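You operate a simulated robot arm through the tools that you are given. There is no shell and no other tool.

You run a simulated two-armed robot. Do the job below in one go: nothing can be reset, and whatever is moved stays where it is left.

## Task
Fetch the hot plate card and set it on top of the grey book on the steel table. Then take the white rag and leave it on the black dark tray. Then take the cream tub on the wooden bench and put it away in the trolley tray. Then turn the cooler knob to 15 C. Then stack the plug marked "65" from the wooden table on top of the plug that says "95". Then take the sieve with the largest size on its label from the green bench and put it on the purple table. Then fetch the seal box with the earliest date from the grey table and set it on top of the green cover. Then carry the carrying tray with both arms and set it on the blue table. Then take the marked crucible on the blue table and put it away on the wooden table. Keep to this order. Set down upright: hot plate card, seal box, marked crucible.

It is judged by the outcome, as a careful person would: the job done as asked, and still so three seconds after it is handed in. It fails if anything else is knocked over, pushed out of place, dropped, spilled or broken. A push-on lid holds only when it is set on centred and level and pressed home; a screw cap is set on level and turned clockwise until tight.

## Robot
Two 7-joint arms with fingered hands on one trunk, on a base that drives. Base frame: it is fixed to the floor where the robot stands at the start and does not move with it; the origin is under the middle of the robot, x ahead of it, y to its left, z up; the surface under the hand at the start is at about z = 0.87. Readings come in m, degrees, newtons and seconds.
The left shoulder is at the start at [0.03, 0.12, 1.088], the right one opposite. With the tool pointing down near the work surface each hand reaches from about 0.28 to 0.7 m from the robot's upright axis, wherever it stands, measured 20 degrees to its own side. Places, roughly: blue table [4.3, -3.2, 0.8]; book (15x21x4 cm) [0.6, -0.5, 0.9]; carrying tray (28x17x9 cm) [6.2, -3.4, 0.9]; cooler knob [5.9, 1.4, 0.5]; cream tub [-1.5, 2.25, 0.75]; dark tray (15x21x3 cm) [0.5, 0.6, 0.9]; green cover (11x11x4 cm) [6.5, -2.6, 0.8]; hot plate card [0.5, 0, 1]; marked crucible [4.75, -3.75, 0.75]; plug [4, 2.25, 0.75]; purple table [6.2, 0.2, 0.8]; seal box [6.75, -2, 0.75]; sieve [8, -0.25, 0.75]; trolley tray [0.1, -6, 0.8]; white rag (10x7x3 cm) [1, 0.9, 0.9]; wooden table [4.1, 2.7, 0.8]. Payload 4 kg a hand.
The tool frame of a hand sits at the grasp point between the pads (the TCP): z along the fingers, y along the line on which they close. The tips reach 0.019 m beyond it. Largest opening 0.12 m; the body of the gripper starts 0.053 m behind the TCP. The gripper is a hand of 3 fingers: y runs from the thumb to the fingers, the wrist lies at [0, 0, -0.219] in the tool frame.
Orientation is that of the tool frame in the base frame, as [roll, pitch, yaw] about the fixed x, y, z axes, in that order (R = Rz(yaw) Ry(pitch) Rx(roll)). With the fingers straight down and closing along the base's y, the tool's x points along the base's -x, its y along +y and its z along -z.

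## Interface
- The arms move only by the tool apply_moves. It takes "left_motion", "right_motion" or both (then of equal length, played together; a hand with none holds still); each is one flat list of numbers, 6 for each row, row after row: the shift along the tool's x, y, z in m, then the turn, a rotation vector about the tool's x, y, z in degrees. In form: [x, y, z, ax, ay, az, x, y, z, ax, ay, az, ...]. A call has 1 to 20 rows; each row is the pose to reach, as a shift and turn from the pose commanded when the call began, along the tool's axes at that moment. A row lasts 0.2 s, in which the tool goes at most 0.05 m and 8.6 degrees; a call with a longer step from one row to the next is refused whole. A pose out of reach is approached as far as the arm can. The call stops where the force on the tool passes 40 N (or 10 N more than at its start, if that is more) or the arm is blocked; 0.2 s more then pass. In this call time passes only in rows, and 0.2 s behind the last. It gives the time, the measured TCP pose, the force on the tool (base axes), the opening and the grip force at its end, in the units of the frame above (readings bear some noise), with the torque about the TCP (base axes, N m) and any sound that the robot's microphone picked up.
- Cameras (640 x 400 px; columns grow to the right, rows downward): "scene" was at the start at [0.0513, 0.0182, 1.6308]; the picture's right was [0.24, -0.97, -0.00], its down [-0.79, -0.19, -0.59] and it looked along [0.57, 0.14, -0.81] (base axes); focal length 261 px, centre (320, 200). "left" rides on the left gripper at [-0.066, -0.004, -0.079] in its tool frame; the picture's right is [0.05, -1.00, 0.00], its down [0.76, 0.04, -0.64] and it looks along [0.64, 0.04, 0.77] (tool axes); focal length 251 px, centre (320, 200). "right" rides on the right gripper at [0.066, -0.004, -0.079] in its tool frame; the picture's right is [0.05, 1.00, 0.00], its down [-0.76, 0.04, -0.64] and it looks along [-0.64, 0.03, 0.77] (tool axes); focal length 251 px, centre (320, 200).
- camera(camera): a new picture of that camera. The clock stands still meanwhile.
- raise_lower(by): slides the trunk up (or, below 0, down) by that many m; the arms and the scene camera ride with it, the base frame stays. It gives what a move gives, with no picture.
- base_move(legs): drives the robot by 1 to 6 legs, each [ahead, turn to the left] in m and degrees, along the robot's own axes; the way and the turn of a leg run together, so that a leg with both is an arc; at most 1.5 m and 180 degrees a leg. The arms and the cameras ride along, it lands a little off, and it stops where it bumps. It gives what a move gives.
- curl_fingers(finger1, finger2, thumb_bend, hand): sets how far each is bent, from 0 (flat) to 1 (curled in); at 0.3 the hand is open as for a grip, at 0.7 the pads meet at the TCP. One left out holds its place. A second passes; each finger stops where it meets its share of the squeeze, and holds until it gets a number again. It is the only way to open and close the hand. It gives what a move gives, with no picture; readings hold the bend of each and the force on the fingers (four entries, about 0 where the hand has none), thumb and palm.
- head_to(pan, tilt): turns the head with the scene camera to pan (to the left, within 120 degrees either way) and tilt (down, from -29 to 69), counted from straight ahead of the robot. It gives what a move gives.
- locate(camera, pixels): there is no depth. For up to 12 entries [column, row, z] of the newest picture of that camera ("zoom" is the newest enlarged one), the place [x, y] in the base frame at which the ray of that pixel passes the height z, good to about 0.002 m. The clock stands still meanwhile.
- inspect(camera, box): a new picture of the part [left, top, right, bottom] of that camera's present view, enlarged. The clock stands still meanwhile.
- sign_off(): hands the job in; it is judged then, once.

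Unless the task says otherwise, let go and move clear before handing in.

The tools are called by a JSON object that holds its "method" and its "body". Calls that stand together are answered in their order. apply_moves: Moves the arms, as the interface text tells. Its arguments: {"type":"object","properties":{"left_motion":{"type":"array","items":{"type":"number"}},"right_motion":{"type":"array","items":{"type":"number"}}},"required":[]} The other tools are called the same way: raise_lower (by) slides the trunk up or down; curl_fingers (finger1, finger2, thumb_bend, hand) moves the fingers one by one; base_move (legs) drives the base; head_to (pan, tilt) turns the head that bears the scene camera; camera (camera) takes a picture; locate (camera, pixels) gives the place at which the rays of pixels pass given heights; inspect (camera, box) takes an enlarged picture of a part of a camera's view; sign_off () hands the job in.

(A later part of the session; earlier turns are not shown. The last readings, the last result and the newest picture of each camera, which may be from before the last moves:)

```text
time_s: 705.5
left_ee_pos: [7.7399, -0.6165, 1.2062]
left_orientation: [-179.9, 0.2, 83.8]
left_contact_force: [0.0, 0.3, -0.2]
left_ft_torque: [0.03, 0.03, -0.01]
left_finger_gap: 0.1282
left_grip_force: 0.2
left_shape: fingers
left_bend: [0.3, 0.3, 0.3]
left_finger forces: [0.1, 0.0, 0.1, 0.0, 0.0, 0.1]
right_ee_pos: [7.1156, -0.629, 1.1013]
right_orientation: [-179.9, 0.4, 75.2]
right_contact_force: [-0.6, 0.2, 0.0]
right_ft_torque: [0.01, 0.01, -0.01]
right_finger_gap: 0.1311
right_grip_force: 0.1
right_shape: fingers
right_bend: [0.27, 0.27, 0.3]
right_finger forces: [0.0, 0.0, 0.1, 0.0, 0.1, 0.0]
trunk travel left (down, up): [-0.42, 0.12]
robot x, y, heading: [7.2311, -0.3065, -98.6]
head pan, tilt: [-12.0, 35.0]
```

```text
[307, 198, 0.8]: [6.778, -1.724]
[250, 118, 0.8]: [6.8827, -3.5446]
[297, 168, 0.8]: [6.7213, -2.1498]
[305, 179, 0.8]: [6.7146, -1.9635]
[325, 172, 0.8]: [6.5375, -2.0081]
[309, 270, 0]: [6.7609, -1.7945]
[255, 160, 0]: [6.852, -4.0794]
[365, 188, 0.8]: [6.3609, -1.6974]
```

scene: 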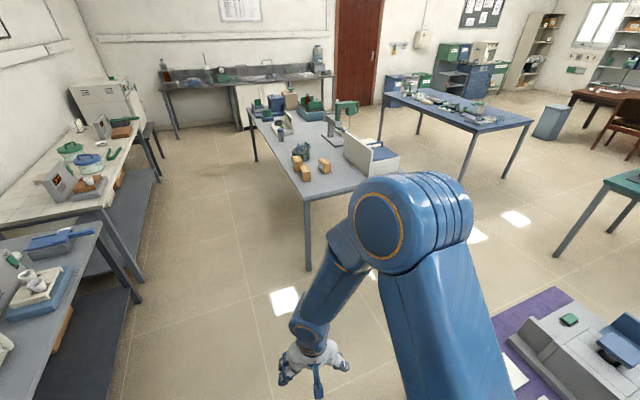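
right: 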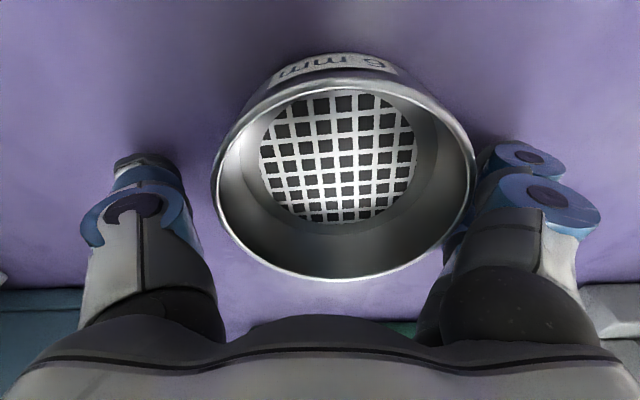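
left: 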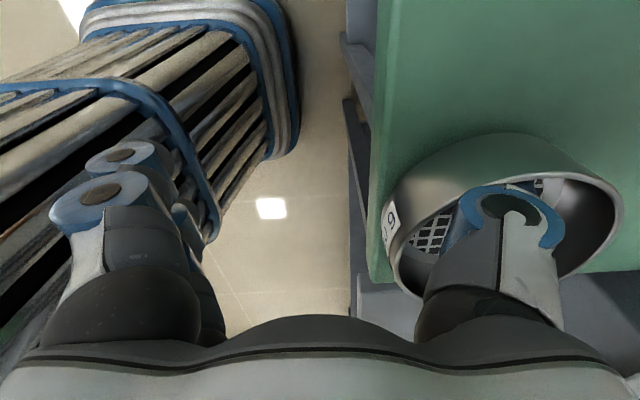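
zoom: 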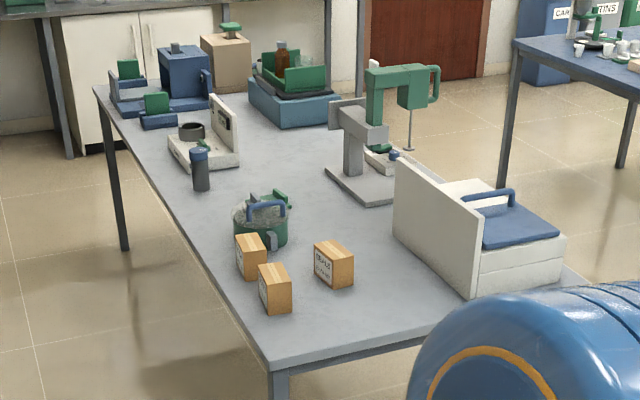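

The boxes stand near (6.72, −2.15), (6.715, −1.96) and (6.54, −2.01), with labels facing east. I will draw the left hand in and drive south along the table's east side.

{"method": "apply_moves", "body": {"left_motion": [-0.015, -0.04, 0, 0, 0, 0, -0.03, -0.08, 0, 0, 0, 0, -0.045, -0.12, 0, 0, 0, 0, -0.06, -0.16, 0, 0, 0, 0, -0.075, -0.2, 0, 0, 0, 0, -0.09, -0.24, 0, 0, 0, 0]}}

{"method": "base_move", "body": {"legs": [[0, 12]]}}

{"method": "head_to", "body": {"pan": 25, "tilt": 30}}

{"method": "camera", "body": {"camera": "scene"}}

```text
time_s: 706.9
left_ee_pos: [7.4906, -0.6816, 1.2073]
left_orientation: [-180.0, 0.0, 83.8]
left_contact_force: [0.3, 0.1, 0.2]
left_ft_torque: [0.02, -0.03, -0.01]
left_finger_gap: 0.1281
left_grip_force: 0.1
left_shape: fingers
left_bend: [0.3, 0.3, 0.3]
left_finger forces: [0.0, 0.1, 0.0, 0.0, 0.1, 0.0]
right_ee_pos: [7.1158, -0.63, 1.101]
right_orientation: [-179.8, 0.3, 75.1]
right_contact_force: [-0.1, -0.2, 0.2]
right_ft_torque: [0.04, -0.02, 0.02]
right_finger_gap: 0.131
right_grip_force: 0.1
right_shape: fingers
right_bend: [0.27, 0.27, 0.3]
right_finger forces: [0.0, 0.0, 0.1, 0.1, 0.0, 0.1]
trunk travel left (down, up): [-0.42, 0.12]
robot x, y, heading: [7.2307, -0.3049, -98.7]
head pan, tilt: [-12.0, 35.0]
```

```text
time_s: 708.1
left_ee_pos: [7.564, -0.6182, 1.2075]
left_orientation: [-179.9, 0.0, 95.8]
left_contact_force: [-0.4, -0.2, 0.6]
left_ft_torque: [0.03, -0.01, 0.0]
left_finger_gap: 0.1283
left_grip_force: 0.0
left_shape: fingers
left_bend: [0.3, 0.3, 0.3]
left_finger forces: [0.0, 0.1, 0.0, 0.0, 0.0, 0.1]
right_ee_pos: [7.1876, -0.647, 1.1025]
right_orientation: [-179.7, 0.3, 87.1]
right_contact_force: [0.2, 0.2, -0.6]
right_ft_torque: [-0.01, 0.01, 0.0]
right_finger_gap: 0.1308
right_grip_force: 0.0
right_shape: fingers
right_bend: [0.27, 0.27, 0.3]
right_finger forces: [0.1, 0.1, 0.0, 0.0, 0.0, 0.0]
trunk travel left (down, up): [-0.42, 0.12]
robot x, y, heading: [7.2147, -0.3042, -86.6]
head pan, tilt: [-12.0, 35.0]
```

```text
time_s: 709.1
left_ee_pos: [7.5632, -0.6196, 1.208]
left_orientation: [-180.0, 0.1, 95.8]
left_contact_force: [0.4, 0.0, -0.5]
left_ft_torque: [0.02, -0.02, -0.02]
left_finger_gap: 0.1284
left_grip_force: 0.1
left_shape: fingers
left_bend: [0.3, 0.3, 0.3]
left_finger forces: [0.0, 0.0, 0.0, 0.1, 0.0, 0.0]
right_ee_pos: [7.1856, -0.646, 1.1033]
right_orientation: [-179.8, 0.3, 87.1]
right_contact_force: [-0.1, 0.0, -0.2]
right_ft_torque: [-0.02, 0.02, 0.01]
right_finger_gap: 0.1309
right_grip_force: 0.1
right_shape: fingers
right_bend: [0.27, 0.27, 0.3]
right_finger forces: [0.0, 0.0, 0.0, 0.0, 0.0, 0.0]
trunk travel left (down, up): [-0.42, 0.12]
robot x, y, heading: [7.2137, -0.3025, -86.8]
head pan, tilt: [25.0, 30.0]
```

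```text
taken
```

scene: 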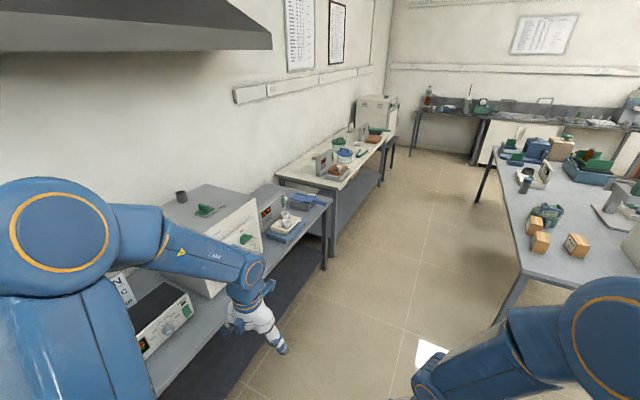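

{"method": "locate", "body": {"camera": "scene", "pixels": [[325, 272, 0], [333, 255, 0], [328, 208, 0.8], [262, 275, 0.85], [262, 245, 0.95], [335, 180, 0.8], [215, 345, 0.8], [497, 325, 0], [522, 275, 0.8], [245, 255, 0.95]]}}

```text
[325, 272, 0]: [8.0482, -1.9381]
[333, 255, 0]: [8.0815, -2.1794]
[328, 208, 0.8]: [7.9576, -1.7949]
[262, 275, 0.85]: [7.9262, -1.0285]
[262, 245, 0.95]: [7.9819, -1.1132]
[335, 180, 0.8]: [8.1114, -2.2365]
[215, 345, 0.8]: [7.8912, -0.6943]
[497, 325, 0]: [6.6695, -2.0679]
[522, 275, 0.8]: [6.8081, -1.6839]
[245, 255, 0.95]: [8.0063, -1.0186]
```

The benches begin at x ≈ 7.95 and the grey table ends at x ≈ 6.8, so the way south is wide enough. I will drive 1.8 m and turn right toward the table.

{"method": "base_move", "body": {"legs": [[1.2, 0], [0.6, 0]]}}

{"method": "base_move", "body": {"legs": [[0, -30]]}}

{"method": "base_move", "body": {"legs": [[0, -30]]}}

{"method": "base_move", "body": {"legs": [[0, -32]]}}

{"method": "head_to", "body": {"pan": 5, "tilt": 45}}

{"method": "camera", "body": {"camera": "scene"}}

```text
time_s: 718.2
left_ee_pos: [7.6624, -2.4098, 1.2075]
left_orientation: [-179.8, 0.1, 95.9]
left_contact_force: [0.1, 0.0, 0.0]
left_ft_torque: [-0.02, -0.01, -0.04]
left_finger_gap: 0.1285
left_grip_force: 0.0
left_shape: fingers
left_bend: [0.3, 0.3, 0.3]
left_finger forces: [0.0, 0.1, 0.0, 0.1, 0.1, 0.0]
right_ee_pos: [7.2852, -2.4371, 1.1025]
right_orientation: [-179.7, 0.3, 87.1]
right_contact_force: [0.0, 0.6, 0.5]
right_ft_torque: [0.02, 0.0, 0.0]
right_finger_gap: 0.1309
right_grip_force: 0.0
right_shape: fingers
right_bend: [0.27, 0.27, 0.3]
right_finger forces: [0.0, 0.0, 0.1, 0.0, 0.1, 0.0]
trunk travel left (down, up): [-0.42, 0.12]
robot x, y, heading: [7.3167, -2.0985, -86.7]
head pan, tilt: [25.0, 30.0]
```

```text
time_s: 720.2
left_ee_pos: [7.4594, -2.5433, 1.207]
left_orientation: [-179.9, 0.1, 65.6]
left_contact_force: [-0.4, -1.1, 0.0]
left_ft_torque: [0.01, -0.02, 0.03]
left_finger_gap: 0.1279
left_grip_force: 0.0
left_shape: fingers
left_bend: [0.3, 0.3, 0.3]
left_finger forces: [0.0, 0.1, 0.0, 0.0, 0.1, 0.1]
right_ee_pos: [7.1191, -2.376, 1.1018]
right_orientation: [-179.8, 0.2, 56.7]
right_contact_force: [-0.4, 0.4, -0.4]
right_ft_torque: [-0.04, 0.0, 0.0]
right_finger_gap: 0.131
right_grip_force: 0.0
right_shape: fingers
right_bend: [0.27, 0.27, 0.3]
right_finger forces: [0.0, 0.0, 0.1, 0.1, 0.1, 0.0]
trunk travel left (down, up): [-0.42, 0.12]
robot x, y, heading: [7.3444, -2.1121, -116.5]
head pan, tilt: [25.0, 30.0]
stopped in leg 1: the robot was blocked; the commanded pose is now the measured one
```

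```text
time_s: 722.4
left_ee_pos: [7.226, -2.5414, 1.206]
left_orientation: [180.0, 0.1, 35.6]
left_contact_force: [-0.1, 0.6, 0.3]
left_ft_torque: [-0.03, -0.01, 0.01]
left_finger_gap: 0.1282
left_grip_force: 0.0
left_shape: fingers
left_bend: [0.3, 0.3, 0.3]
left_finger forces: [0.0, 0.0, 0.0, 0.0, 0.1, 0.0]
right_ee_pos: [7.0146, -2.2268, 1.1012]
right_orientation: [-179.7, 0.1, 27.0]
right_contact_force: [-0.3, 0.0, -0.9]
right_ft_torque: [-0.02, -0.04, -0.01]
right_finger_gap: 0.131
right_grip_force: 0.0
right_shape: fingers
right_bend: [0.27, 0.27, 0.3]
right_finger forces: [0.0, 0.0, 0.0, 0.1, 0.0, 0.1]
trunk travel left (down, up): [-0.42, 0.12]
robot x, y, heading: [7.3598, -2.1374, -147.3]
head pan, tilt: [25.0, 30.0]
stopped in leg 1: the robot was blocked; the commanded pose is now the measured one
```

```text
time_s: 724.4
left_ee_pos: [7.0344, -2.4116, 1.2071]
left_orientation: [-180.0, 0.0, 4.5]
left_contact_force: [0.8, 0.4, 0.2]
left_ft_torque: [-0.04, -0.02, 0.03]
left_finger_gap: 0.1281
left_grip_force: 0.1
left_shape: fingers
left_bend: [0.3, 0.3, 0.3]
left_finger forces: [0.0, 0.0, 0.0, 0.1, 0.0, 0.0]
right_ee_pos: [7.0173, -2.0348, 1.1004]
right_orientation: [-179.9, 0.2, -4.2]
right_contact_force: [-0.7, 0.5, 0.5]
right_ft_torque: [-0.05, -0.02, 0.02]
right_finger_gap: 0.1309
right_grip_force: 0.0
right_shape: fingers
right_bend: [0.27, 0.27, 0.3]
right_finger forces: [0.0, 0.0, 0.1, 0.0, 0.1, 0.1]
trunk travel left (down, up): [-0.42, 0.12]
robot x, y, heading: [7.3622, -2.175, -178.4]
head pan, tilt: [25.0, 30.0]
stopped in leg 1: the robot was blocked; the commanded pose is now the measured one
```

```text
time_s: 725.3
left_ee_pos: [7.0353, -2.4147, 1.2068]
left_orientation: [-179.9, 0.1, 4.6]
left_contact_force: [0.1, 0.2, 0.0]
left_ft_torque: [0.02, 0.02, 0.03]
left_finger_gap: 0.128
left_grip_force: 0.0
left_shape: fingers
left_bend: [0.3, 0.3, 0.3]
left_finger forces: [0.0, 0.0, 0.1, 0.0, 0.0, 0.1]
right_ee_pos: [7.0157, -2.0364, 1.1016]
right_orientation: [-179.7, 0.3, -4.2]
right_contact_force: [0.7, -0.2, 0.5]
right_ft_torque: [0.01, -0.02, 0.03]
right_finger_gap: 0.1309
right_grip_force: 0.0
right_shape: fingers
right_bend: [0.27, 0.27, 0.3]
right_finger forces: [0.1, 0.0, 0.1, 0.0, 0.0, 0.1]
trunk travel left (down, up): [-0.42, 0.12]
robot x, y, heading: [7.3633, -2.1776, -178.6]
head pan, tilt: [5.0, 45.0]
```

```text
taken
```

scene: 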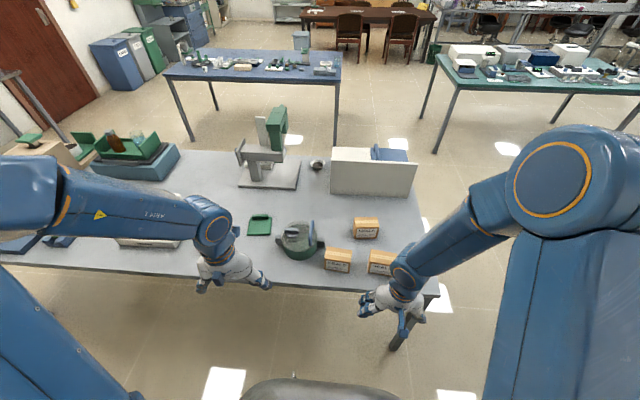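

I see three seal boxes at (367,229), (337,260) and (382,262), and a green block at (259,224). I will zoom on each.

{"method": "inspect", "body": {"camera": "scene", "box": [320, 210, 400, 280]}}

{"method": "inspect", "body": {"camera": "scene", "box": [230, 190, 330, 270]}}

{"method": "locate", "body": {"camera": "scene", "pixels": [[367, 237, 0.78], [337, 270, 0.78], [382, 273, 0.78], [259, 222, 0.82], [249, 235, 0.8], [270, 232, 0.8], [253, 215, 0.82], [270, 216, 0.82], [330, 295, 0.78], [300, 240, 0.8]]}}

```text
5.71 times, centred on (360, 245) of scene
```

zoom: 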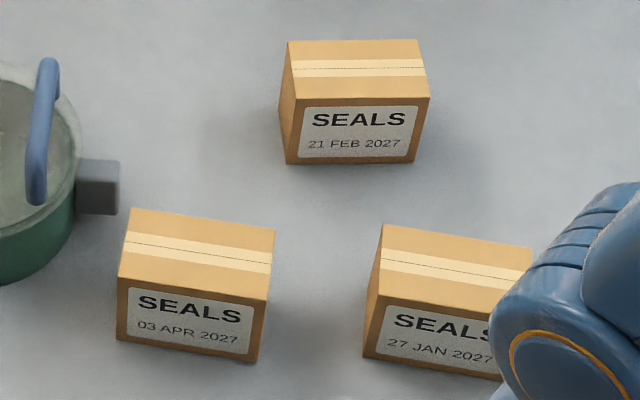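

```text
5.00 times, centred on (280, 230) of scene
```

zoom: 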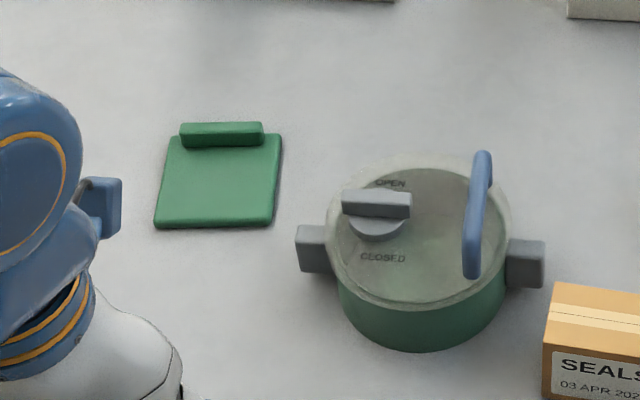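

```text
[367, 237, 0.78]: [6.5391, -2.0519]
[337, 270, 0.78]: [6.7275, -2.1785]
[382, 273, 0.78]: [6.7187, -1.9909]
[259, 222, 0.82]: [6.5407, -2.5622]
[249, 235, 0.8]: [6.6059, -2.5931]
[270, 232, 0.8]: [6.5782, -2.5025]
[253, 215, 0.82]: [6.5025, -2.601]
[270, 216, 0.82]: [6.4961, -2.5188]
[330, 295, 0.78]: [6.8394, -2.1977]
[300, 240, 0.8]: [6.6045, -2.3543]
```

The dates are 21 FEB 2027, 03 APR 2027 and 27 JAN 2027, so the earliest is the near-right box (27 JAN) at about (6.72, −1.99). The green cover at (6.55, −2.55) has a bar at its far edge. I will move the right hand aside to see the box fully.

{"method": "apply_moves", "body": {"right_motion": [0.02, -0.04, -0.02, 0, 0, 0, 0.04, -0.08, -0.04, 0, 0, 0, 0.06, -0.12, -0.06, 0, 0, 0]}}

{"method": "inspect", "body": {"camera": "scene", "box": [320, 220, 420, 290]}}

```text
time_s: 726.1
left_ee_pos: [7.0373, -2.412, 1.2069]
left_orientation: [180.0, 0.1, 4.5]
left_contact_force: [0.4, 0.6, -0.1]
left_ft_torque: [-0.04, -0.02, 0.0]
left_finger_gap: 0.1284
left_grip_force: 0.1
left_shape: fingers
left_bend: [0.3, 0.3, 0.3]
left_finger forces: [0.0, 0.0, 0.1, 0.0, 0.0, 0.0]
right_ee_pos: [7.0868, -1.92, 1.1632]
right_orientation: [-179.9, 0.4, -4.2]
right_contact_force: [-0.3, 0.2, 0.6]
right_ft_torque: [-0.03, 0.04, 0.02]
right_finger_gap: 0.1309
right_grip_force: 0.0
right_shape: fingers
right_bend: [0.27, 0.27, 0.3]
right_finger forces: [0.1, 0.0, 0.1, 0.1, 0.1, 0.0]
trunk travel left (down, up): [-0.42, 0.12]
robot x, y, heading: [7.3617, -2.176, -178.5]
head pan, tilt: [5.0, 45.0]
```

```text
5.71 times, centred on (370, 255) of scene
```

zoom: 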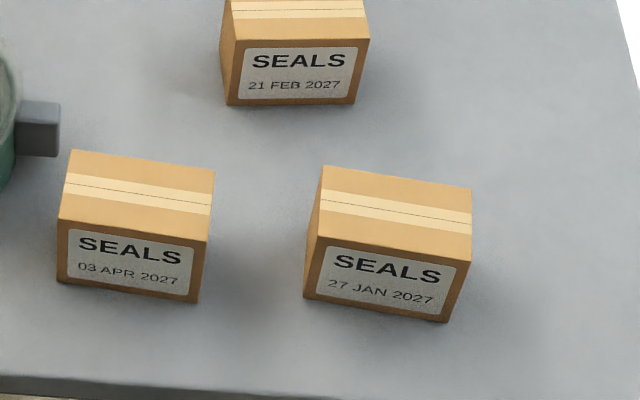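

{"method": "locate", "body": {"camera": "zoom", "pixels": [[305, 297, 0.78], [447, 323, 0.78], [317, 235, 0.84], [470, 262, 0.84], [322, 166, 0.84], [472, 189, 0.84], [317, 235, 0.82], [470, 262, 0.82], [305, 297, 0.8], [447, 323, 0.8], [322, 166, 0.82], [472, 189, 0.82]]}}

```text
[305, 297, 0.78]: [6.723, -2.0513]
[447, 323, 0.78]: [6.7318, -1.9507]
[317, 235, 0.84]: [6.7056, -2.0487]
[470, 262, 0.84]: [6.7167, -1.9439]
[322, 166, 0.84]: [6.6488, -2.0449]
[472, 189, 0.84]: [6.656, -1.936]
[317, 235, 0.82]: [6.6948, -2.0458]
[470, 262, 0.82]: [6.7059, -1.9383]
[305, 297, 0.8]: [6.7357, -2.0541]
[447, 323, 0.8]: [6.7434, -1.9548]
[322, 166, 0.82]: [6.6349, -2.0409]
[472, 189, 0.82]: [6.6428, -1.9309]
```

The 27 JAN box is about 10 × 6 × 8.5 cm, centred at (6.698, −1.998), turned by −5°. I will move 0.15 m closer and bring the right hand above it, closing across its thin side.

{"method": "base_move", "body": {"legs": [[0.15, 0]]}}

{"method": "curl_fingers", "body": {"hand": "right", "finger1": 0.3, "finger2": 0.3, "thumb_bend": 0.3}}

```text
time_s: 727.4
left_ee_pos: [6.8857, -2.4162, 1.2058]
left_orientation: [180.0, 0.1, 4.5]
left_contact_force: [0.5, 0.3, 0.3]
left_ft_torque: [-0.01, -0.04, -0.04]
left_finger_gap: 0.1286
left_grip_force: 0.1
left_shape: fingers
left_bend: [0.3, 0.3, 0.3]
left_finger forces: [0.1, 0.0, 0.0, 0.0, 0.0, 0.0]
right_ee_pos: [6.9354, -1.925, 1.1619]
right_orientation: [-179.7, 0.2, -4.2]
right_contact_force: [-0.9, -0.3, 0.2]
right_ft_torque: [0.0, -0.01, 0.05]
right_finger_gap: 0.131
right_grip_force: 0.0
right_shape: fingers
right_bend: [0.27, 0.27, 0.3]
right_finger forces: [0.0, 0.0, 0.0, 0.0, 0.1, 0.0]
trunk travel left (down, up): [-0.42, 0.12]
robot x, y, heading: [7.2105, -2.1798, -178.3]
head pan, tilt: [5.0, 45.0]
```

```text
time_s: 728.4
left_ee_pos: [6.8868, -2.4173, 1.2082]
left_orientation: [-180.0, 0.1, 4.5]
left_contact_force: [0.6, -0.4, 0.1]
left_ft_torque: [-0.03, -0.01, -0.01]
left_finger_gap: 0.1284
left_grip_force: 0.1
left_shape: fingers
left_bend: [0.3, 0.3, 0.3]
left_finger forces: [0.0, 0.1, 0.1, 0.1, 0.0, 0.0]
right_ee_pos: [6.9355, -1.9253, 1.1617]
right_orientation: [-180.0, 0.2, -4.2]
right_contact_force: [-0.1, 0.4, -0.6]
right_ft_torque: [-0.03, 0.0, -0.03]
right_finger_gap: 0.1286
right_grip_force: 0.0
right_shape: fingers
right_bend: [0.3, 0.3, 0.3]
right_finger forces: [0.0, 0.0, 0.1, 0.1, 0.0, 0.0]
trunk travel left (down, up): [-0.42, 0.12]
robot x, y, heading: [7.2111, -2.1806, -178.4]
head pan, tilt: [5.0, 45.0]
```

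{"method": "apply_moves", "body": {"right_motion": [-0.0211, 0.0082, 0, 0, 0, 8.25, -0.0422, 0.0163, 0, 0, 0, 16.5, -0.0633, 0.0245, 0, 0, 0, 24.8, -0.0844, 0.0327, 0, 0, 0, 33, -0.1055, 0.0409, 0, 0, 0, 41.3, -0.1266, 0.049, 0, 0, 0, 49.5, -0.1477, 0.0572, 0, 0, 0, 57.8, -0.1688, 0.0654, 0, 0, 0, 66, -0.1899, 0.0736, 0, 0, 0, 74.3, -0.211, 0.0817, 0, 0, 0, 82.5, -0.2321, 0.0899, 0, 0, 0, 90.8, -0.2321, 0.0899, 0.04, 0, 0, 90.8, -0.2321, 0.0899, 0.08, 0, 0, 90.8, -0.2321, 0.0899, 0.12, 0, 0, 90.8, -0.2321, 0.0899, 0.15, 0, 0, 90.8]}}

{"method": "camera", "body": {"camera": "right"}}

{"method": "camera", "body": {"camera": "scene"}}

```text
time_s: 731.6
left_ee_pos: [6.8846, -2.4164, 1.2079]
left_orientation: [180.0, 0.0, 4.5]
left_contact_force: [1.0, -0.7, -0.6]
left_ft_torque: [0.02, 0.0, -0.01]
left_finger_gap: 0.1279
left_grip_force: 0.1
left_shape: fingers
left_bend: [0.3, 0.3, 0.3]
left_finger forces: [0.1, 0.1, 0.0, 0.0, 0.0, 0.0]
right_ee_pos: [6.6949, -1.9967, 1.0118]
right_orientation: [179.7, 0.1, -95.1]
right_contact_force: [-1.4, 0.8, -0.4]
right_ft_torque: [-0.01, -0.01, 0.0]
right_finger_gap: 0.1285
right_grip_force: 0.2
right_shape: fingers
right_bend: [0.3, 0.3, 0.3]
right_finger forces: [0.1, 0.1, 0.0, 0.1, 0.0, 0.0]
trunk travel left (down, up): [-0.42, 0.12]
robot x, y, heading: [7.2103, -2.1763, -178.1]
head pan, tilt: [5.0, 45.0]
```

```text
taken
```

right: 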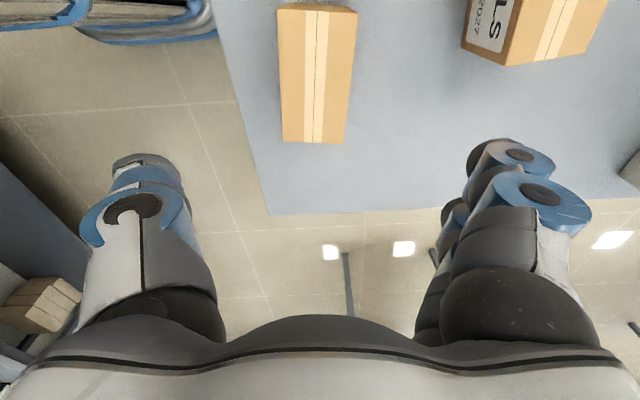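

```text
taken
```

scene: 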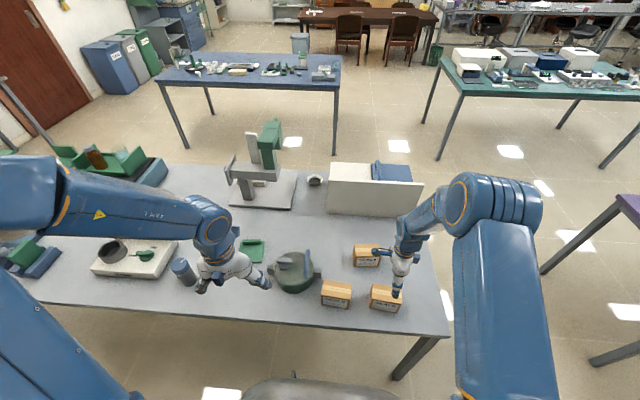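

The 27 JAN box lies between the fingers at (317,75). I will check its centre.

{"method": "locate", "body": {"camera": "right", "pixels": [[278, 8, 0.866], [358, 10, 0.866], [345, 143, 0.866], [282, 140, 0.866], [313, 75, 0.866]]}}

```text
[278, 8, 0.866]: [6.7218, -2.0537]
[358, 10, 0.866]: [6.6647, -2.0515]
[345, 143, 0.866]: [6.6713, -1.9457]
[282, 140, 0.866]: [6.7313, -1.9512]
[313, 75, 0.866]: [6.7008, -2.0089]
```

The box centre is 3–4 mm off the TCP. I will correct this and lower to TCP height 0.84.

{"method": "apply_moves", "body": {"right_motion": [0.0036, -0.0027, 0.04, 0, 0, 0, 0.0036, -0.0027, 0.08, 0, 0, 0, 0.0036, -0.0027, 0.12, 0, 0, 0, 0.0036, -0.0027, 0.155, 0, 0, 0, 0.0036, -0.0027, 0.172, 0, 0, 0]}}

{"method": "camera", "body": {"camera": "right"}}

```text
time_s: 732.8
left_ee_pos: [6.8859, -2.4175, 1.2065]
left_orientation: [180.0, 0.1, 4.4]
left_contact_force: [0.7, -0.2, 0.6]
left_ft_torque: [-0.02, 0.01, -0.01]
left_finger_gap: 0.1282
left_grip_force: 0.0
left_shape: fingers
left_bend: [0.3, 0.3, 0.3]
left_finger forces: [0.0, 0.1, 0.1, 0.0, 0.1, 0.1]
right_ee_pos: [6.6978, -2.0005, 0.84]
right_orientation: [179.7, 0.0, -94.9]
right_contact_force: [-1.1, -0.5, -0.2]
right_ft_torque: [0.0, 0.03, 0.0]
right_finger_gap: 0.1285
right_grip_force: 0.0
right_shape: fingers
right_bend: [0.3, 0.3, 0.3]
right_finger forces: [0.0, 0.0, 0.1, 0.0, 0.1, 0.1]
trunk travel left (down, up): [-0.42, 0.12]
robot x, y, heading: [7.2122, -2.1824, -178.5]
head pan, tilt: [5.0, 45.0]
```

```text
taken
```

right: 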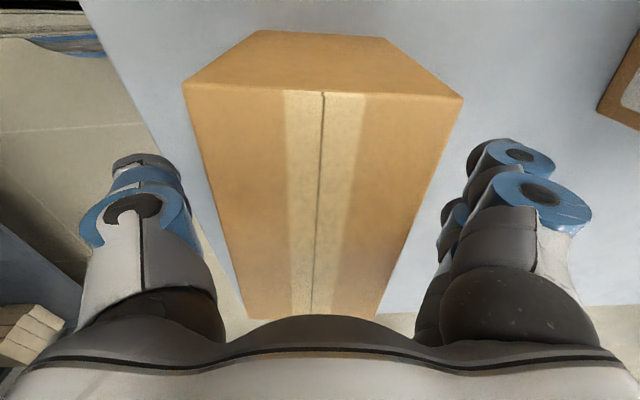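

{"method": "curl_fingers", "body": {"hand": "right", "finger1": 0.65, "finger2": 0.65, "thumb_bend": 0.65}}

{"method": "camera", "body": {"camera": "right"}}

```text
time_s: 733.8
left_ee_pos: [6.8855, -2.4173, 1.2063]
left_orientation: [-180.0, 0.2, 4.5]
left_contact_force: [-1.3, 0.5, 0.4]
left_ft_torque: [-0.02, 0.02, -0.01]
left_finger_gap: 0.128
left_grip_force: 0.1
left_shape: fingers
left_bend: [0.3, 0.3, 0.3]
left_finger forces: [0.0, 0.0, 0.1, 0.0, 0.0, 0.1]
right_ee_pos: [6.6981, -2.0002, 0.8408]
right_orientation: [179.6, 0.1, -95.0]
right_contact_force: [-0.1, 0.3, 0.4]
right_ft_torque: [0.0, -0.03, 0.0]
right_finger_gap: 0.0655
right_grip_force: 29.8
right_shape: fingers
right_bend: [0.53, 0.53, 0.53]
right_finger forces: [14.9, 15.1, 0.1, 0.0, 29.9, 0.0]
trunk travel left (down, up): [-0.42, 0.12]
robot x, y, heading: [7.212, -2.176, -178.2]
head pan, tilt: [5.0, 45.0]
```

```text
taken
```

right: 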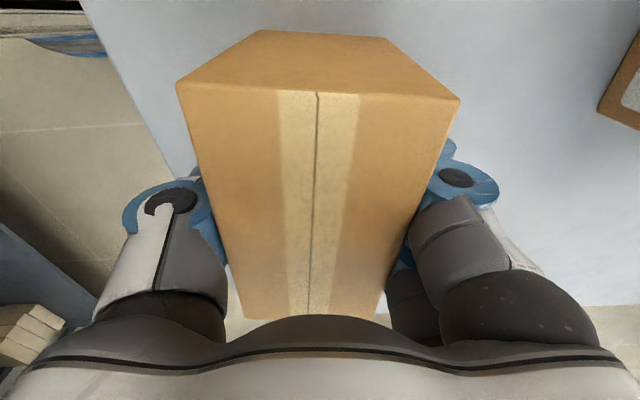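

The box is held evenly at 30 N. I will lift it, draw it back, and move the base about 0.5 m south toward the green cover.

{"method": "apply_moves", "body": {"right_motion": [0, 0, -0.01, 0, 0, 0, 0, 0, -0.04, 0, 0, 0, 0, 0, -0.08, 0, 0, 0, 0, 0, -0.12, 0, 0, 0, 0, 0, -0.16, 0, 0, 0, 0, 0, -0.2, 0, 0, 0, 0, 0, -0.24, 0, 0, 0, 0, -0.04, -0.26, 0, 0, 0, 0, -0.08, -0.28, 0, 0, 0, 0, -0.12, -0.29, 0, 0, 0, 0, -0.16, -0.29, 0, 0, 0]}}

{"method": "camera", "body": {"camera": "right"}}

{"method": "base_move", "body": {"legs": [[-0.1, 0], [0, -28]]}}

{"method": "base_move", "body": {"legs": [[0, -30]]}}

{"method": "base_move", "body": {"legs": [[-0.5, 0]]}}

```text
time_s: 736.2
left_ee_pos: [6.8873, -2.4165, 1.2062]
left_orientation: [-179.9, 0.1, 4.5]
left_contact_force: [-0.7, -0.6, -0.1]
left_ft_torque: [-0.02, 0.02, 0.01]
left_finger_gap: 0.1284
left_grip_force: 0.1
left_shape: fingers
left_bend: [0.3, 0.3, 0.3]
left_finger forces: [0.0, 0.1, 0.0, 0.0, 0.0, 0.0]
right_ee_pos: [6.8611, -2.0148, 1.1316]
right_orientation: [179.7, 0.1, -95.0]
right_contact_force: [-0.6, -0.2, -1.7]
right_ft_torque: [0.03, 0.0, 0.0]
right_finger_gap: 0.0653
right_grip_force: 29.1
right_shape: fingers
right_bend: [0.53, 0.53, 0.53]
right_finger forces: [14.4, 14.6, 0.0, 0.0, 29.0, 0.0]
trunk travel left (down, up): [-0.42, 0.12]
robot x, y, heading: [7.2123, -2.1782, -178.3]
head pan, tilt: [5.0, 45.0]
```

```text
taken
```

right: 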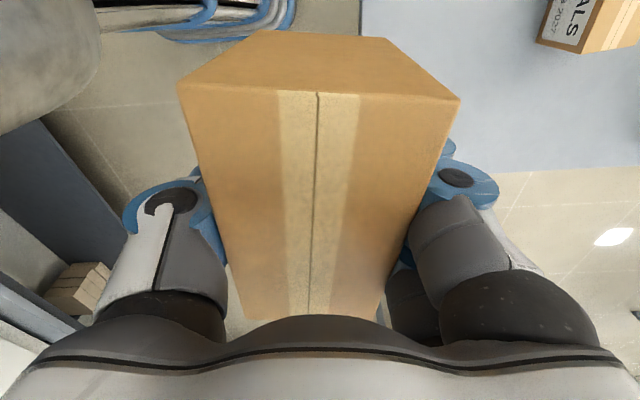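

```text
time_s: 738.8
left_ee_pos: [6.9136, -2.2337, 1.2072]
left_orientation: [-180.0, 0.2, -23.4]
left_contact_force: [-0.5, 0.6, 0.0]
left_ft_torque: [0.01, 0.03, 0.03]
left_finger_gap: 0.1282
left_grip_force: 0.2
left_shape: fingers
left_bend: [0.3, 0.3, 0.3]
left_finger forces: [0.1, 0.1, 0.0, 0.0, 0.1, 0.0]
right_ee_pos: [7.0795, -1.8652, 1.1304]
right_orientation: [179.9, 0.1, -122.9]
right_contact_force: [0.1, -0.2, -2.0]
right_ft_torque: [-0.03, 0.02, -0.03]
right_finger_gap: 0.0652
right_grip_force: 28.6
right_shape: fingers
right_bend: [0.53, 0.53, 0.53]
right_finger forces: [14.1, 14.2, 0.0, 0.0, 28.1, 0.0]
trunk travel left (down, up): [-0.42, 0.12]
robot x, y, heading: [7.2979, -2.2047, 153.3]
head pan, tilt: [5.0, 45.0]
```

```text
time_s: 741.0
left_ee_pos: [6.9511, -2.0372, 1.2074]
left_orientation: [-179.9, 0.0, -53.2]
left_contact_force: [-0.1, -0.2, -0.5]
left_ft_torque: [-0.03, 0.0, -0.02]
left_finger_gap: 0.1282
left_grip_force: 0.2
left_shape: fingers
left_bend: [0.3, 0.3, 0.3]
left_finger forces: [0.1, 0.0, 0.0, 0.1, 0.0, 0.0]
right_ee_pos: [7.2766, -1.8004, 1.1298]
right_orientation: [179.9, 0.1, -152.8]
right_contact_force: [0.2, 0.8, -2.2]
right_ft_torque: [0.01, 0.02, 0.0]
right_finger_gap: 0.0649
right_grip_force: 28.6
right_shape: fingers
right_bend: [0.54, 0.54, 0.53]
right_finger forces: [13.6, 15.0, 0.0, 0.1, 28.4, 0.1]
trunk travel left (down, up): [-0.42, 0.12]
robot x, y, heading: [7.2698, -2.2235, 123.3]
head pan, tilt: [5.0, 45.0]
stopped in leg 1: the robot was blocked; the commanded pose is now the measured one
```

```text
time_s: 743.9
left_ee_pos: [7.2227, -2.4571, 1.2067]
left_orientation: [-180.0, 0.0, -53.2]
left_contact_force: [0.3, 0.3, 0.2]
left_ft_torque: [0.0, -0.03, 0.02]
left_finger_gap: 0.1279
left_grip_force: 0.0
left_shape: fingers
left_bend: [0.3, 0.3, 0.3]
left_finger forces: [0.1, 0.0, 0.0, 0.0, 0.0, 0.1]
right_ee_pos: [7.5477, -2.2199, 1.1304]
right_orientation: [179.8, 0.1, -152.7]
right_contact_force: [-0.4, -0.3, -2.3]
right_ft_torque: [0.01, 0.06, 0.01]
right_finger_gap: 0.0647
right_grip_force: 28.7
right_shape: fingers
right_bend: [0.54, 0.54, 0.53]
right_finger forces: [13.6, 14.9, 0.0, 0.0, 28.4, 0.0]
trunk travel left (down, up): [-0.42, 0.12]
robot x, y, heading: [7.5424, -2.6433, 122.8]
head pan, tilt: [5.0, 45.0]
```

I will turn back left to face the table and drive forward.

{"method": "base_move", "body": {"legs": [[0, 29]]}}

{"method": "base_move", "body": {"legs": [[0, 28]]}}

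{"method": "base_move", "body": {"legs": [[0.28, 0]]}}

{"method": "head_to", "body": {"pan": -5, "tilt": 50}}

{"method": "camera", "body": {"camera": "scene"}}

```text
time_s: 746.2
left_ee_pos: [7.1701, -2.6349, 1.2078]
left_orientation: [-180.0, 0.2, -24.4]
left_contact_force: [0.4, 0.0, 0.0]
left_ft_torque: [0.04, -0.03, -0.03]
left_finger_gap: 0.1282
left_grip_force: 0.1
left_shape: fingers
left_bend: [0.3, 0.3, 0.3]
left_finger forces: [0.0, 0.0, 0.0, 0.0, 0.1, 0.0]
right_ee_pos: [7.3406, -2.2701, 1.1302]
right_orientation: [179.8, 0.1, -123.8]
right_contact_force: [0.1, 1.0, -1.7]
right_ft_torque: [0.02, 0.01, -0.04]
right_finger_gap: 0.0645
right_grip_force: 28.4
right_shape: fingers
right_bend: [0.54, 0.54, 0.53]
right_finger forces: [14.7, 13.8, 0.0, 0.0, 28.1, 0.0]
trunk travel left (down, up): [-0.42, 0.12]
robot x, y, heading: [7.5574, -2.6109, 152.3]
head pan, tilt: [5.0, 45.0]
stopped in leg 1: the robot was blocked; the commanded pose is now the measured one
```

```text
time_s: 748.4
left_ee_pos: [7.222, -2.812, 1.208]
left_orientation: [179.9, 0.2, 3.6]
left_contact_force: [0.4, 0.8, 0.3]
left_ft_torque: [-0.02, -0.01, 0.0]
left_finger_gap: 0.1282
left_grip_force: 0.1
left_shape: fingers
left_bend: [0.3, 0.3, 0.3]
left_finger forces: [0.0, 0.0, 0.0, 0.0, 0.0, 0.1]
right_ee_pos: [7.2032, -2.4088, 1.1309]
right_orientation: [179.8, 0.0, -96.0]
right_contact_force: [-0.6, -0.6, -3.3]
right_ft_torque: [-0.06, 0.0, 0.01]
right_finger_gap: 0.0641
right_grip_force: 26.9
right_shape: fingers
right_bend: [0.54, 0.54, 0.54]
right_finger forces: [14.4, 13.2, 0.0, 0.1, 27.5, 0.0]
trunk travel left (down, up): [-0.42, 0.12]
robot x, y, heading: [7.5536, -2.5818, -180.0]
head pan, tilt: [5.0, 45.0]
stopped in leg 1: the robot was blocked; the commanded pose is now the measured one
```

```text
time_s: 750.4
left_ee_pos: [6.9428, -2.8118, 1.2084]
left_orientation: [-180.0, 0.3, 3.5]
left_contact_force: [0.6, -0.7, -0.3]
left_ft_torque: [-0.01, -0.02, -0.01]
left_finger_gap: 0.1283
left_grip_force: 0.1
left_shape: fingers
left_bend: [0.3, 0.3, 0.3]
left_finger forces: [0.0, 0.1, 0.0, 0.1, 0.0, 0.0]
right_ee_pos: [6.9239, -2.4087, 1.1309]
right_orientation: [179.7, 0.0, -96.1]
right_contact_force: [-0.8, 0.4, -2.4]
right_ft_torque: [0.01, 0.0, 0.02]
right_finger_gap: 0.0642
right_grip_force: 28.0
right_shape: fingers
right_bend: [0.54, 0.54, 0.54]
right_finger forces: [14.4, 13.2, 0.1, 0.1, 27.4, 0.0]
trunk travel left (down, up): [-0.42, 0.12]
robot x, y, heading: [7.2743, -2.5815, 179.9]
head pan, tilt: [5.0, 45.0]
```

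```text
time_s: 751.1
left_ee_pos: [6.9413, -2.8123, 1.2064]
left_orientation: [-179.9, 0.2, 3.5]
left_contact_force: [-0.2, -0.2, -0.4]
left_ft_torque: [-0.02, -0.03, -0.02]
left_finger_gap: 0.1283
left_grip_force: 0.0
left_shape: fingers
left_bend: [0.3, 0.3, 0.3]
left_finger forces: [0.0, 0.0, 0.0, 0.1, 0.0, 0.0]
right_ee_pos: [6.9236, -2.4086, 1.1313]
right_orientation: [179.8, 0.1, -96.1]
right_contact_force: [-0.8, -0.3, -2.0]
right_ft_torque: [-0.02, 0.0, 0.01]
right_finger_gap: 0.0642
right_grip_force: 27.6
right_shape: fingers
right_bend: [0.54, 0.54, 0.54]
right_finger forces: [14.5, 13.2, 0.1, 0.1, 27.4, 0.1]
trunk travel left (down, up): [-0.42, 0.12]
robot x, y, heading: [7.2759, -2.5842, 180.0]
head pan, tilt: [-5.0, 50.0]
```

```text
taken
```

scene: 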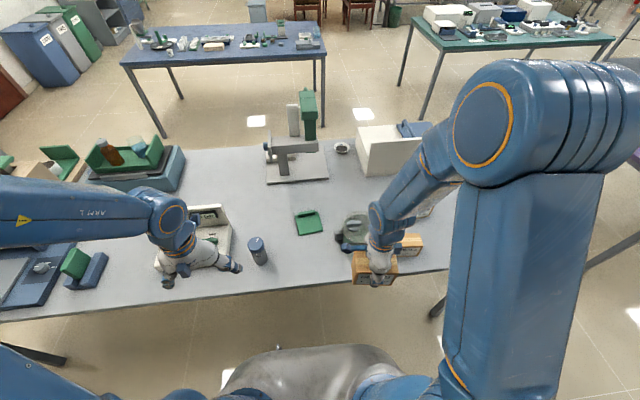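

The green cover is at (309,222). I will move 0.1 m closer and measure the cover.

{"method": "base_move", "body": {"legs": [[0.1, 0]]}}

{"method": "inspect", "body": {"camera": "scene", "box": [265, 200, 365, 270]}}

```text
time_s: 752.2
left_ee_pos: [6.8407, -2.8119, 1.2077]
left_orientation: [-179.9, 0.1, 3.5]
left_contact_force: [-0.4, -0.2, -0.2]
left_ft_torque: [0.01, -0.03, 0.01]
left_finger_gap: 0.1283
left_grip_force: 0.1
left_shape: fingers
left_bend: [0.3, 0.3, 0.3]
left_finger forces: [0.0, 0.0, 0.0, 0.0, 0.1, 0.0]
right_ee_pos: [6.8224, -2.4089, 1.1299]
right_orientation: [179.8, 0.2, -96.1]
right_contact_force: [0.0, -1.2, -1.2]
right_ft_torque: [-0.01, -0.01, 0.0]
right_finger_gap: 0.0641
right_grip_force: 28.3
right_shape: fingers
right_bend: [0.54, 0.54, 0.54]
right_finger forces: [14.5, 13.2, 0.0, 0.0, 27.5, 0.0]
trunk travel left (down, up): [-0.42, 0.12]
robot x, y, heading: [7.1729, -2.5817, 180.0]
head pan, tilt: [-5.0, 50.0]
```

```text
5.71 times, centred on (315, 235) of scene
```

zoom: 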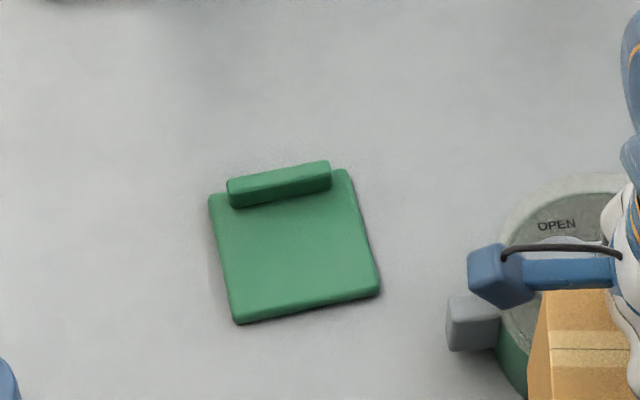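

{"method": "locate", "body": {"camera": "zoom", "pixels": [[210, 197, 0.795], [348, 170, 0.795], [380, 288, 0.795], [235, 317, 0.795], [232, 207, 0.795], [331, 190, 0.795], [228, 180, 0.82], [330, 162, 0.82], [235, 323, 0.78], [380, 295, 0.78]]}}

```text
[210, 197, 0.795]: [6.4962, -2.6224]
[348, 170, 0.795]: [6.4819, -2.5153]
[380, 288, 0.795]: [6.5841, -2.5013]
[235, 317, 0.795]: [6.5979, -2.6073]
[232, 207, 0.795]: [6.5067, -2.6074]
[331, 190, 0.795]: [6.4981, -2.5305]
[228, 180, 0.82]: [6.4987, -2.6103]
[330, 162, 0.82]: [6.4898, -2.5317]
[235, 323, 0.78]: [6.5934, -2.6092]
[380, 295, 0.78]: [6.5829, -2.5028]
```

The cover's flat part runs from x ≈ 6.503 to 6.591 and is turned about 8°. I will bring the box over it, aligned with the cover and slightly toward its near edge.

{"method": "apply_moves", "body": {"right_motion": [0.0222, 0.0311, 0, 0, 0, -1.8, 0.0444, 0.0621, 0, 0, 0, -3.6, 0.0666, 0.0932, 0, 0, 0, -5.4, 0.0888, 0.1243, 0, 0, 0, -7.2, 0.1109, 0.1553, 0, 0, 0, -9, 0.1331, 0.1864, 0, 0, 0, -10.8, 0.1553, 0.2174, 0, 0, 0, -12.6, 0.1775, 0.2485, 0, 0, 0, -14.4, 0.1775, 0.2485, 0.04, 0, 0, -14.4, 0.1775, 0.2485, 0.08, 0, 0, -14.4, 0.1775, 0.2485, 0.12, 0, 0, -14.4, 0.1775, 0.2485, 0.16, 0, 0, -14.4, 0.1775, 0.2485, 0.2, 0, 0, -14.4]}}

{"method": "camera", "body": {"camera": "scene"}}

{"method": "inspect", "body": {"camera": "scene", "box": [265, 180, 365, 270]}}

{"method": "camera", "body": {"camera": "right"}}

```text
time_s: 755.0
left_ee_pos: [6.841, -2.8128, 1.2071]
left_orientation: [180.0, 0.0, 3.4]
left_contact_force: [0.5, -0.1, -0.3]
left_ft_torque: [0.0, -0.01, 0.04]
left_finger_gap: 0.1282
left_grip_force: 0.1
left_shape: fingers
left_bend: [0.3, 0.3, 0.3]
left_finger forces: [0.0, 0.0, 0.0, 0.0, 0.0, 0.1]
right_ee_pos: [6.5562, -2.5566, 0.931]
right_orientation: [179.9, 0.2, -81.8]
right_contact_force: [-0.6, -0.2, -1.9]
right_ft_torque: [-0.01, -0.01, 0.0]
right_finger_gap: 0.0639
right_grip_force: 24.7
right_shape: fingers
right_bend: [0.54, 0.54, 0.54]
right_finger forces: [12.6, 12.5, 0.0, 0.0, 25.1, 0.0]
trunk travel left (down, up): [-0.42, 0.12]
robot x, y, heading: [7.176, -2.5783, 180.0]
head pan, tilt: [-5.0, 50.0]
```

```text
taken
```

scene: 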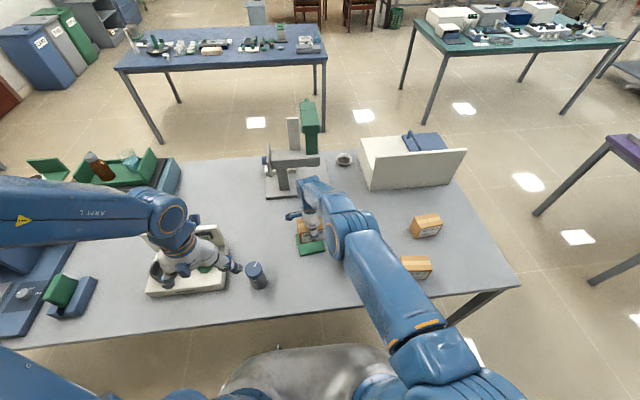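

```text
4.44 times, centred on (315, 225) of scene
```

zoom: 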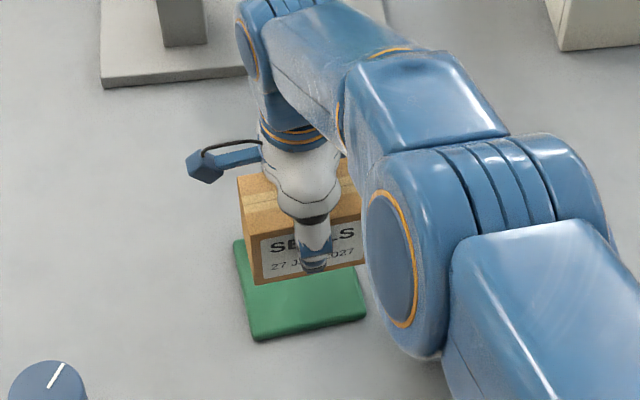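

```text
taken
```

right: 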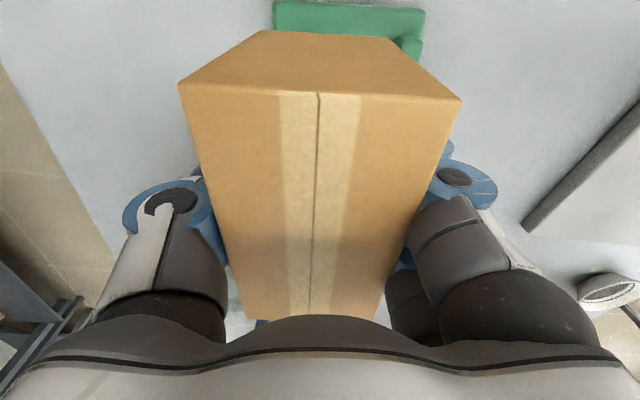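

The box is aligned over the cover, its front about 4 mm inside the near edge. I will lower it slowly.

{"method": "apply_moves", "body": {"right_motion": [0, 0, 0.015, 0, 0, 0, 0, 0, 0.03, 0, 0, 0, 0, 0, 0.045, 0, 0, 0, 0, 0, 0.055, 0, 0, 0]}}

{"method": "inspect", "body": {"camera": "scene", "box": [265, 190, 365, 270]}}

{"method": "camera", "body": {"camera": "right"}}

```text
time_s: 756.0
left_ee_pos: [6.8416, -2.8116, 1.2064]
left_orientation: [180.0, 0.2, 3.4]
left_contact_force: [0.6, 0.0, 0.5]
left_ft_torque: [0.0, 0.0, -0.02]
left_finger_gap: 0.1284
left_grip_force: 0.0
left_shape: fingers
left_bend: [0.3, 0.3, 0.3]
left_finger forces: [0.0, 0.0, 0.0, 0.0, 0.0, 0.1]
right_ee_pos: [6.5688, -2.5545, 0.8873]
right_orientation: [179.8, 0.2, -81.6]
right_contact_force: [-0.2, 0.4, -1.8]
right_ft_torque: [0.01, 0.02, 0.02]
right_finger_gap: 0.0636
right_grip_force: 24.6
right_shape: fingers
right_bend: [0.54, 0.54, 0.54]
right_finger forces: [12.6, 12.4, 0.0, 0.0, 24.8, 0.0]
right hand out of reach, approached as far as the arm can: row 2, 3, 4
trunk travel left (down, up): [-0.42, 0.12]
robot x, y, heading: [7.175, -2.5835, 180.0]
head pan, tilt: [-5.0, 50.0]
```

```text
5.00 times, centred on (315, 230) of scene
```

zoom: 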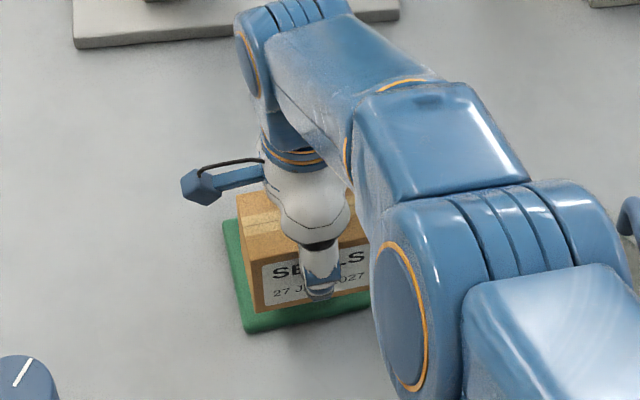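

```text
taken
```

right: 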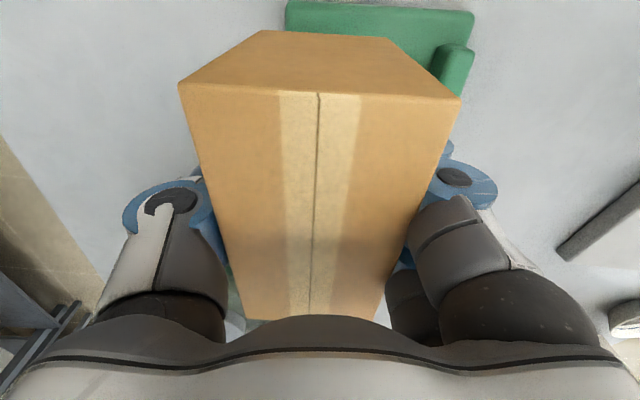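

The arm is at the end of its reach here. I will raise the hand, lower the trunk by 10 cm for a better reach, and come down again.

{"method": "apply_moves", "body": {"right_motion": [0, 0, -0.04, 0, 0, 0, 0, 0, -0.08, 0, 0, 0, 0, 0, -0.12, 0, 0, 0, 0, 0, -0.16, 0, 0, 0]}}

{"method": "raise_lower", "body": {"by": -0.12}}

{"method": "camera", "body": {"camera": "right"}}

```text
time_s: 757.0
left_ee_pos: [6.8439, -2.8112, 1.2071]
left_orientation: [180.0, 0.2, 3.6]
left_contact_force: [0.2, 0.8, 0.2]
left_ft_torque: [-0.01, 0.05, -0.02]
left_finger_gap: 0.1281
left_grip_force: 0.0
left_shape: fingers
left_bend: [0.3, 0.3, 0.3]
left_finger forces: [0.0, 0.0, 0.0, 0.1, 0.0, 0.1]
right_ee_pos: [6.5711, -2.5556, 1.0475]
right_orientation: [179.8, 0.2, -81.7]
right_contact_force: [-0.4, -0.7, -1.9]
right_ft_torque: [0.02, -0.02, -0.01]
right_finger_gap: 0.0638
right_grip_force: 23.7
right_shape: fingers
right_bend: [0.54, 0.54, 0.54]
right_finger forces: [12.0, 12.1, 0.0, 0.0, 24.0, 0.0]
trunk travel left (down, up): [-0.42, 0.12]
robot x, y, heading: [7.1725, -2.5829, 179.9]
head pan, tilt: [-5.0, 50.0]
```

```text
time_s: 758.5
left_ee_pos: [6.8422, -2.8116, 1.087]
left_orientation: [180.0, 0.3, 3.4]
left_contact_force: [-0.1, -0.4, 0.5]
left_ft_torque: [0.01, 0.01, 0.01]
left_finger_gap: 0.1282
left_grip_force: 0.1
left_shape: fingers
left_bend: [0.3, 0.3, 0.3]
left_finger forces: [0.0, 0.0, 0.0, 0.0, 0.1, 0.1]
right_ee_pos: [6.5704, -2.5552, 0.9274]
right_orientation: [179.8, 0.1, -81.7]
right_contact_force: [0.4, 0.1, -3.2]
right_ft_torque: [-0.05, -0.02, -0.04]
right_finger_gap: 0.064
right_grip_force: 23.9
right_shape: fingers
right_bend: [0.54, 0.54, 0.54]
right_finger forces: [12.0, 12.2, 0.0, 0.0, 23.9, 0.0]
trunk travel left (down, up): [-0.3, 0.24]
robot x, y, heading: [7.1716, -2.5788, 179.9]
head pan, tilt: [-5.0, 50.0]
```

```text
taken
```

right: 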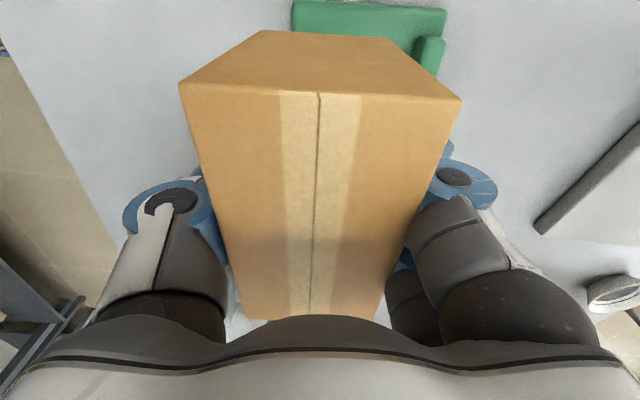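

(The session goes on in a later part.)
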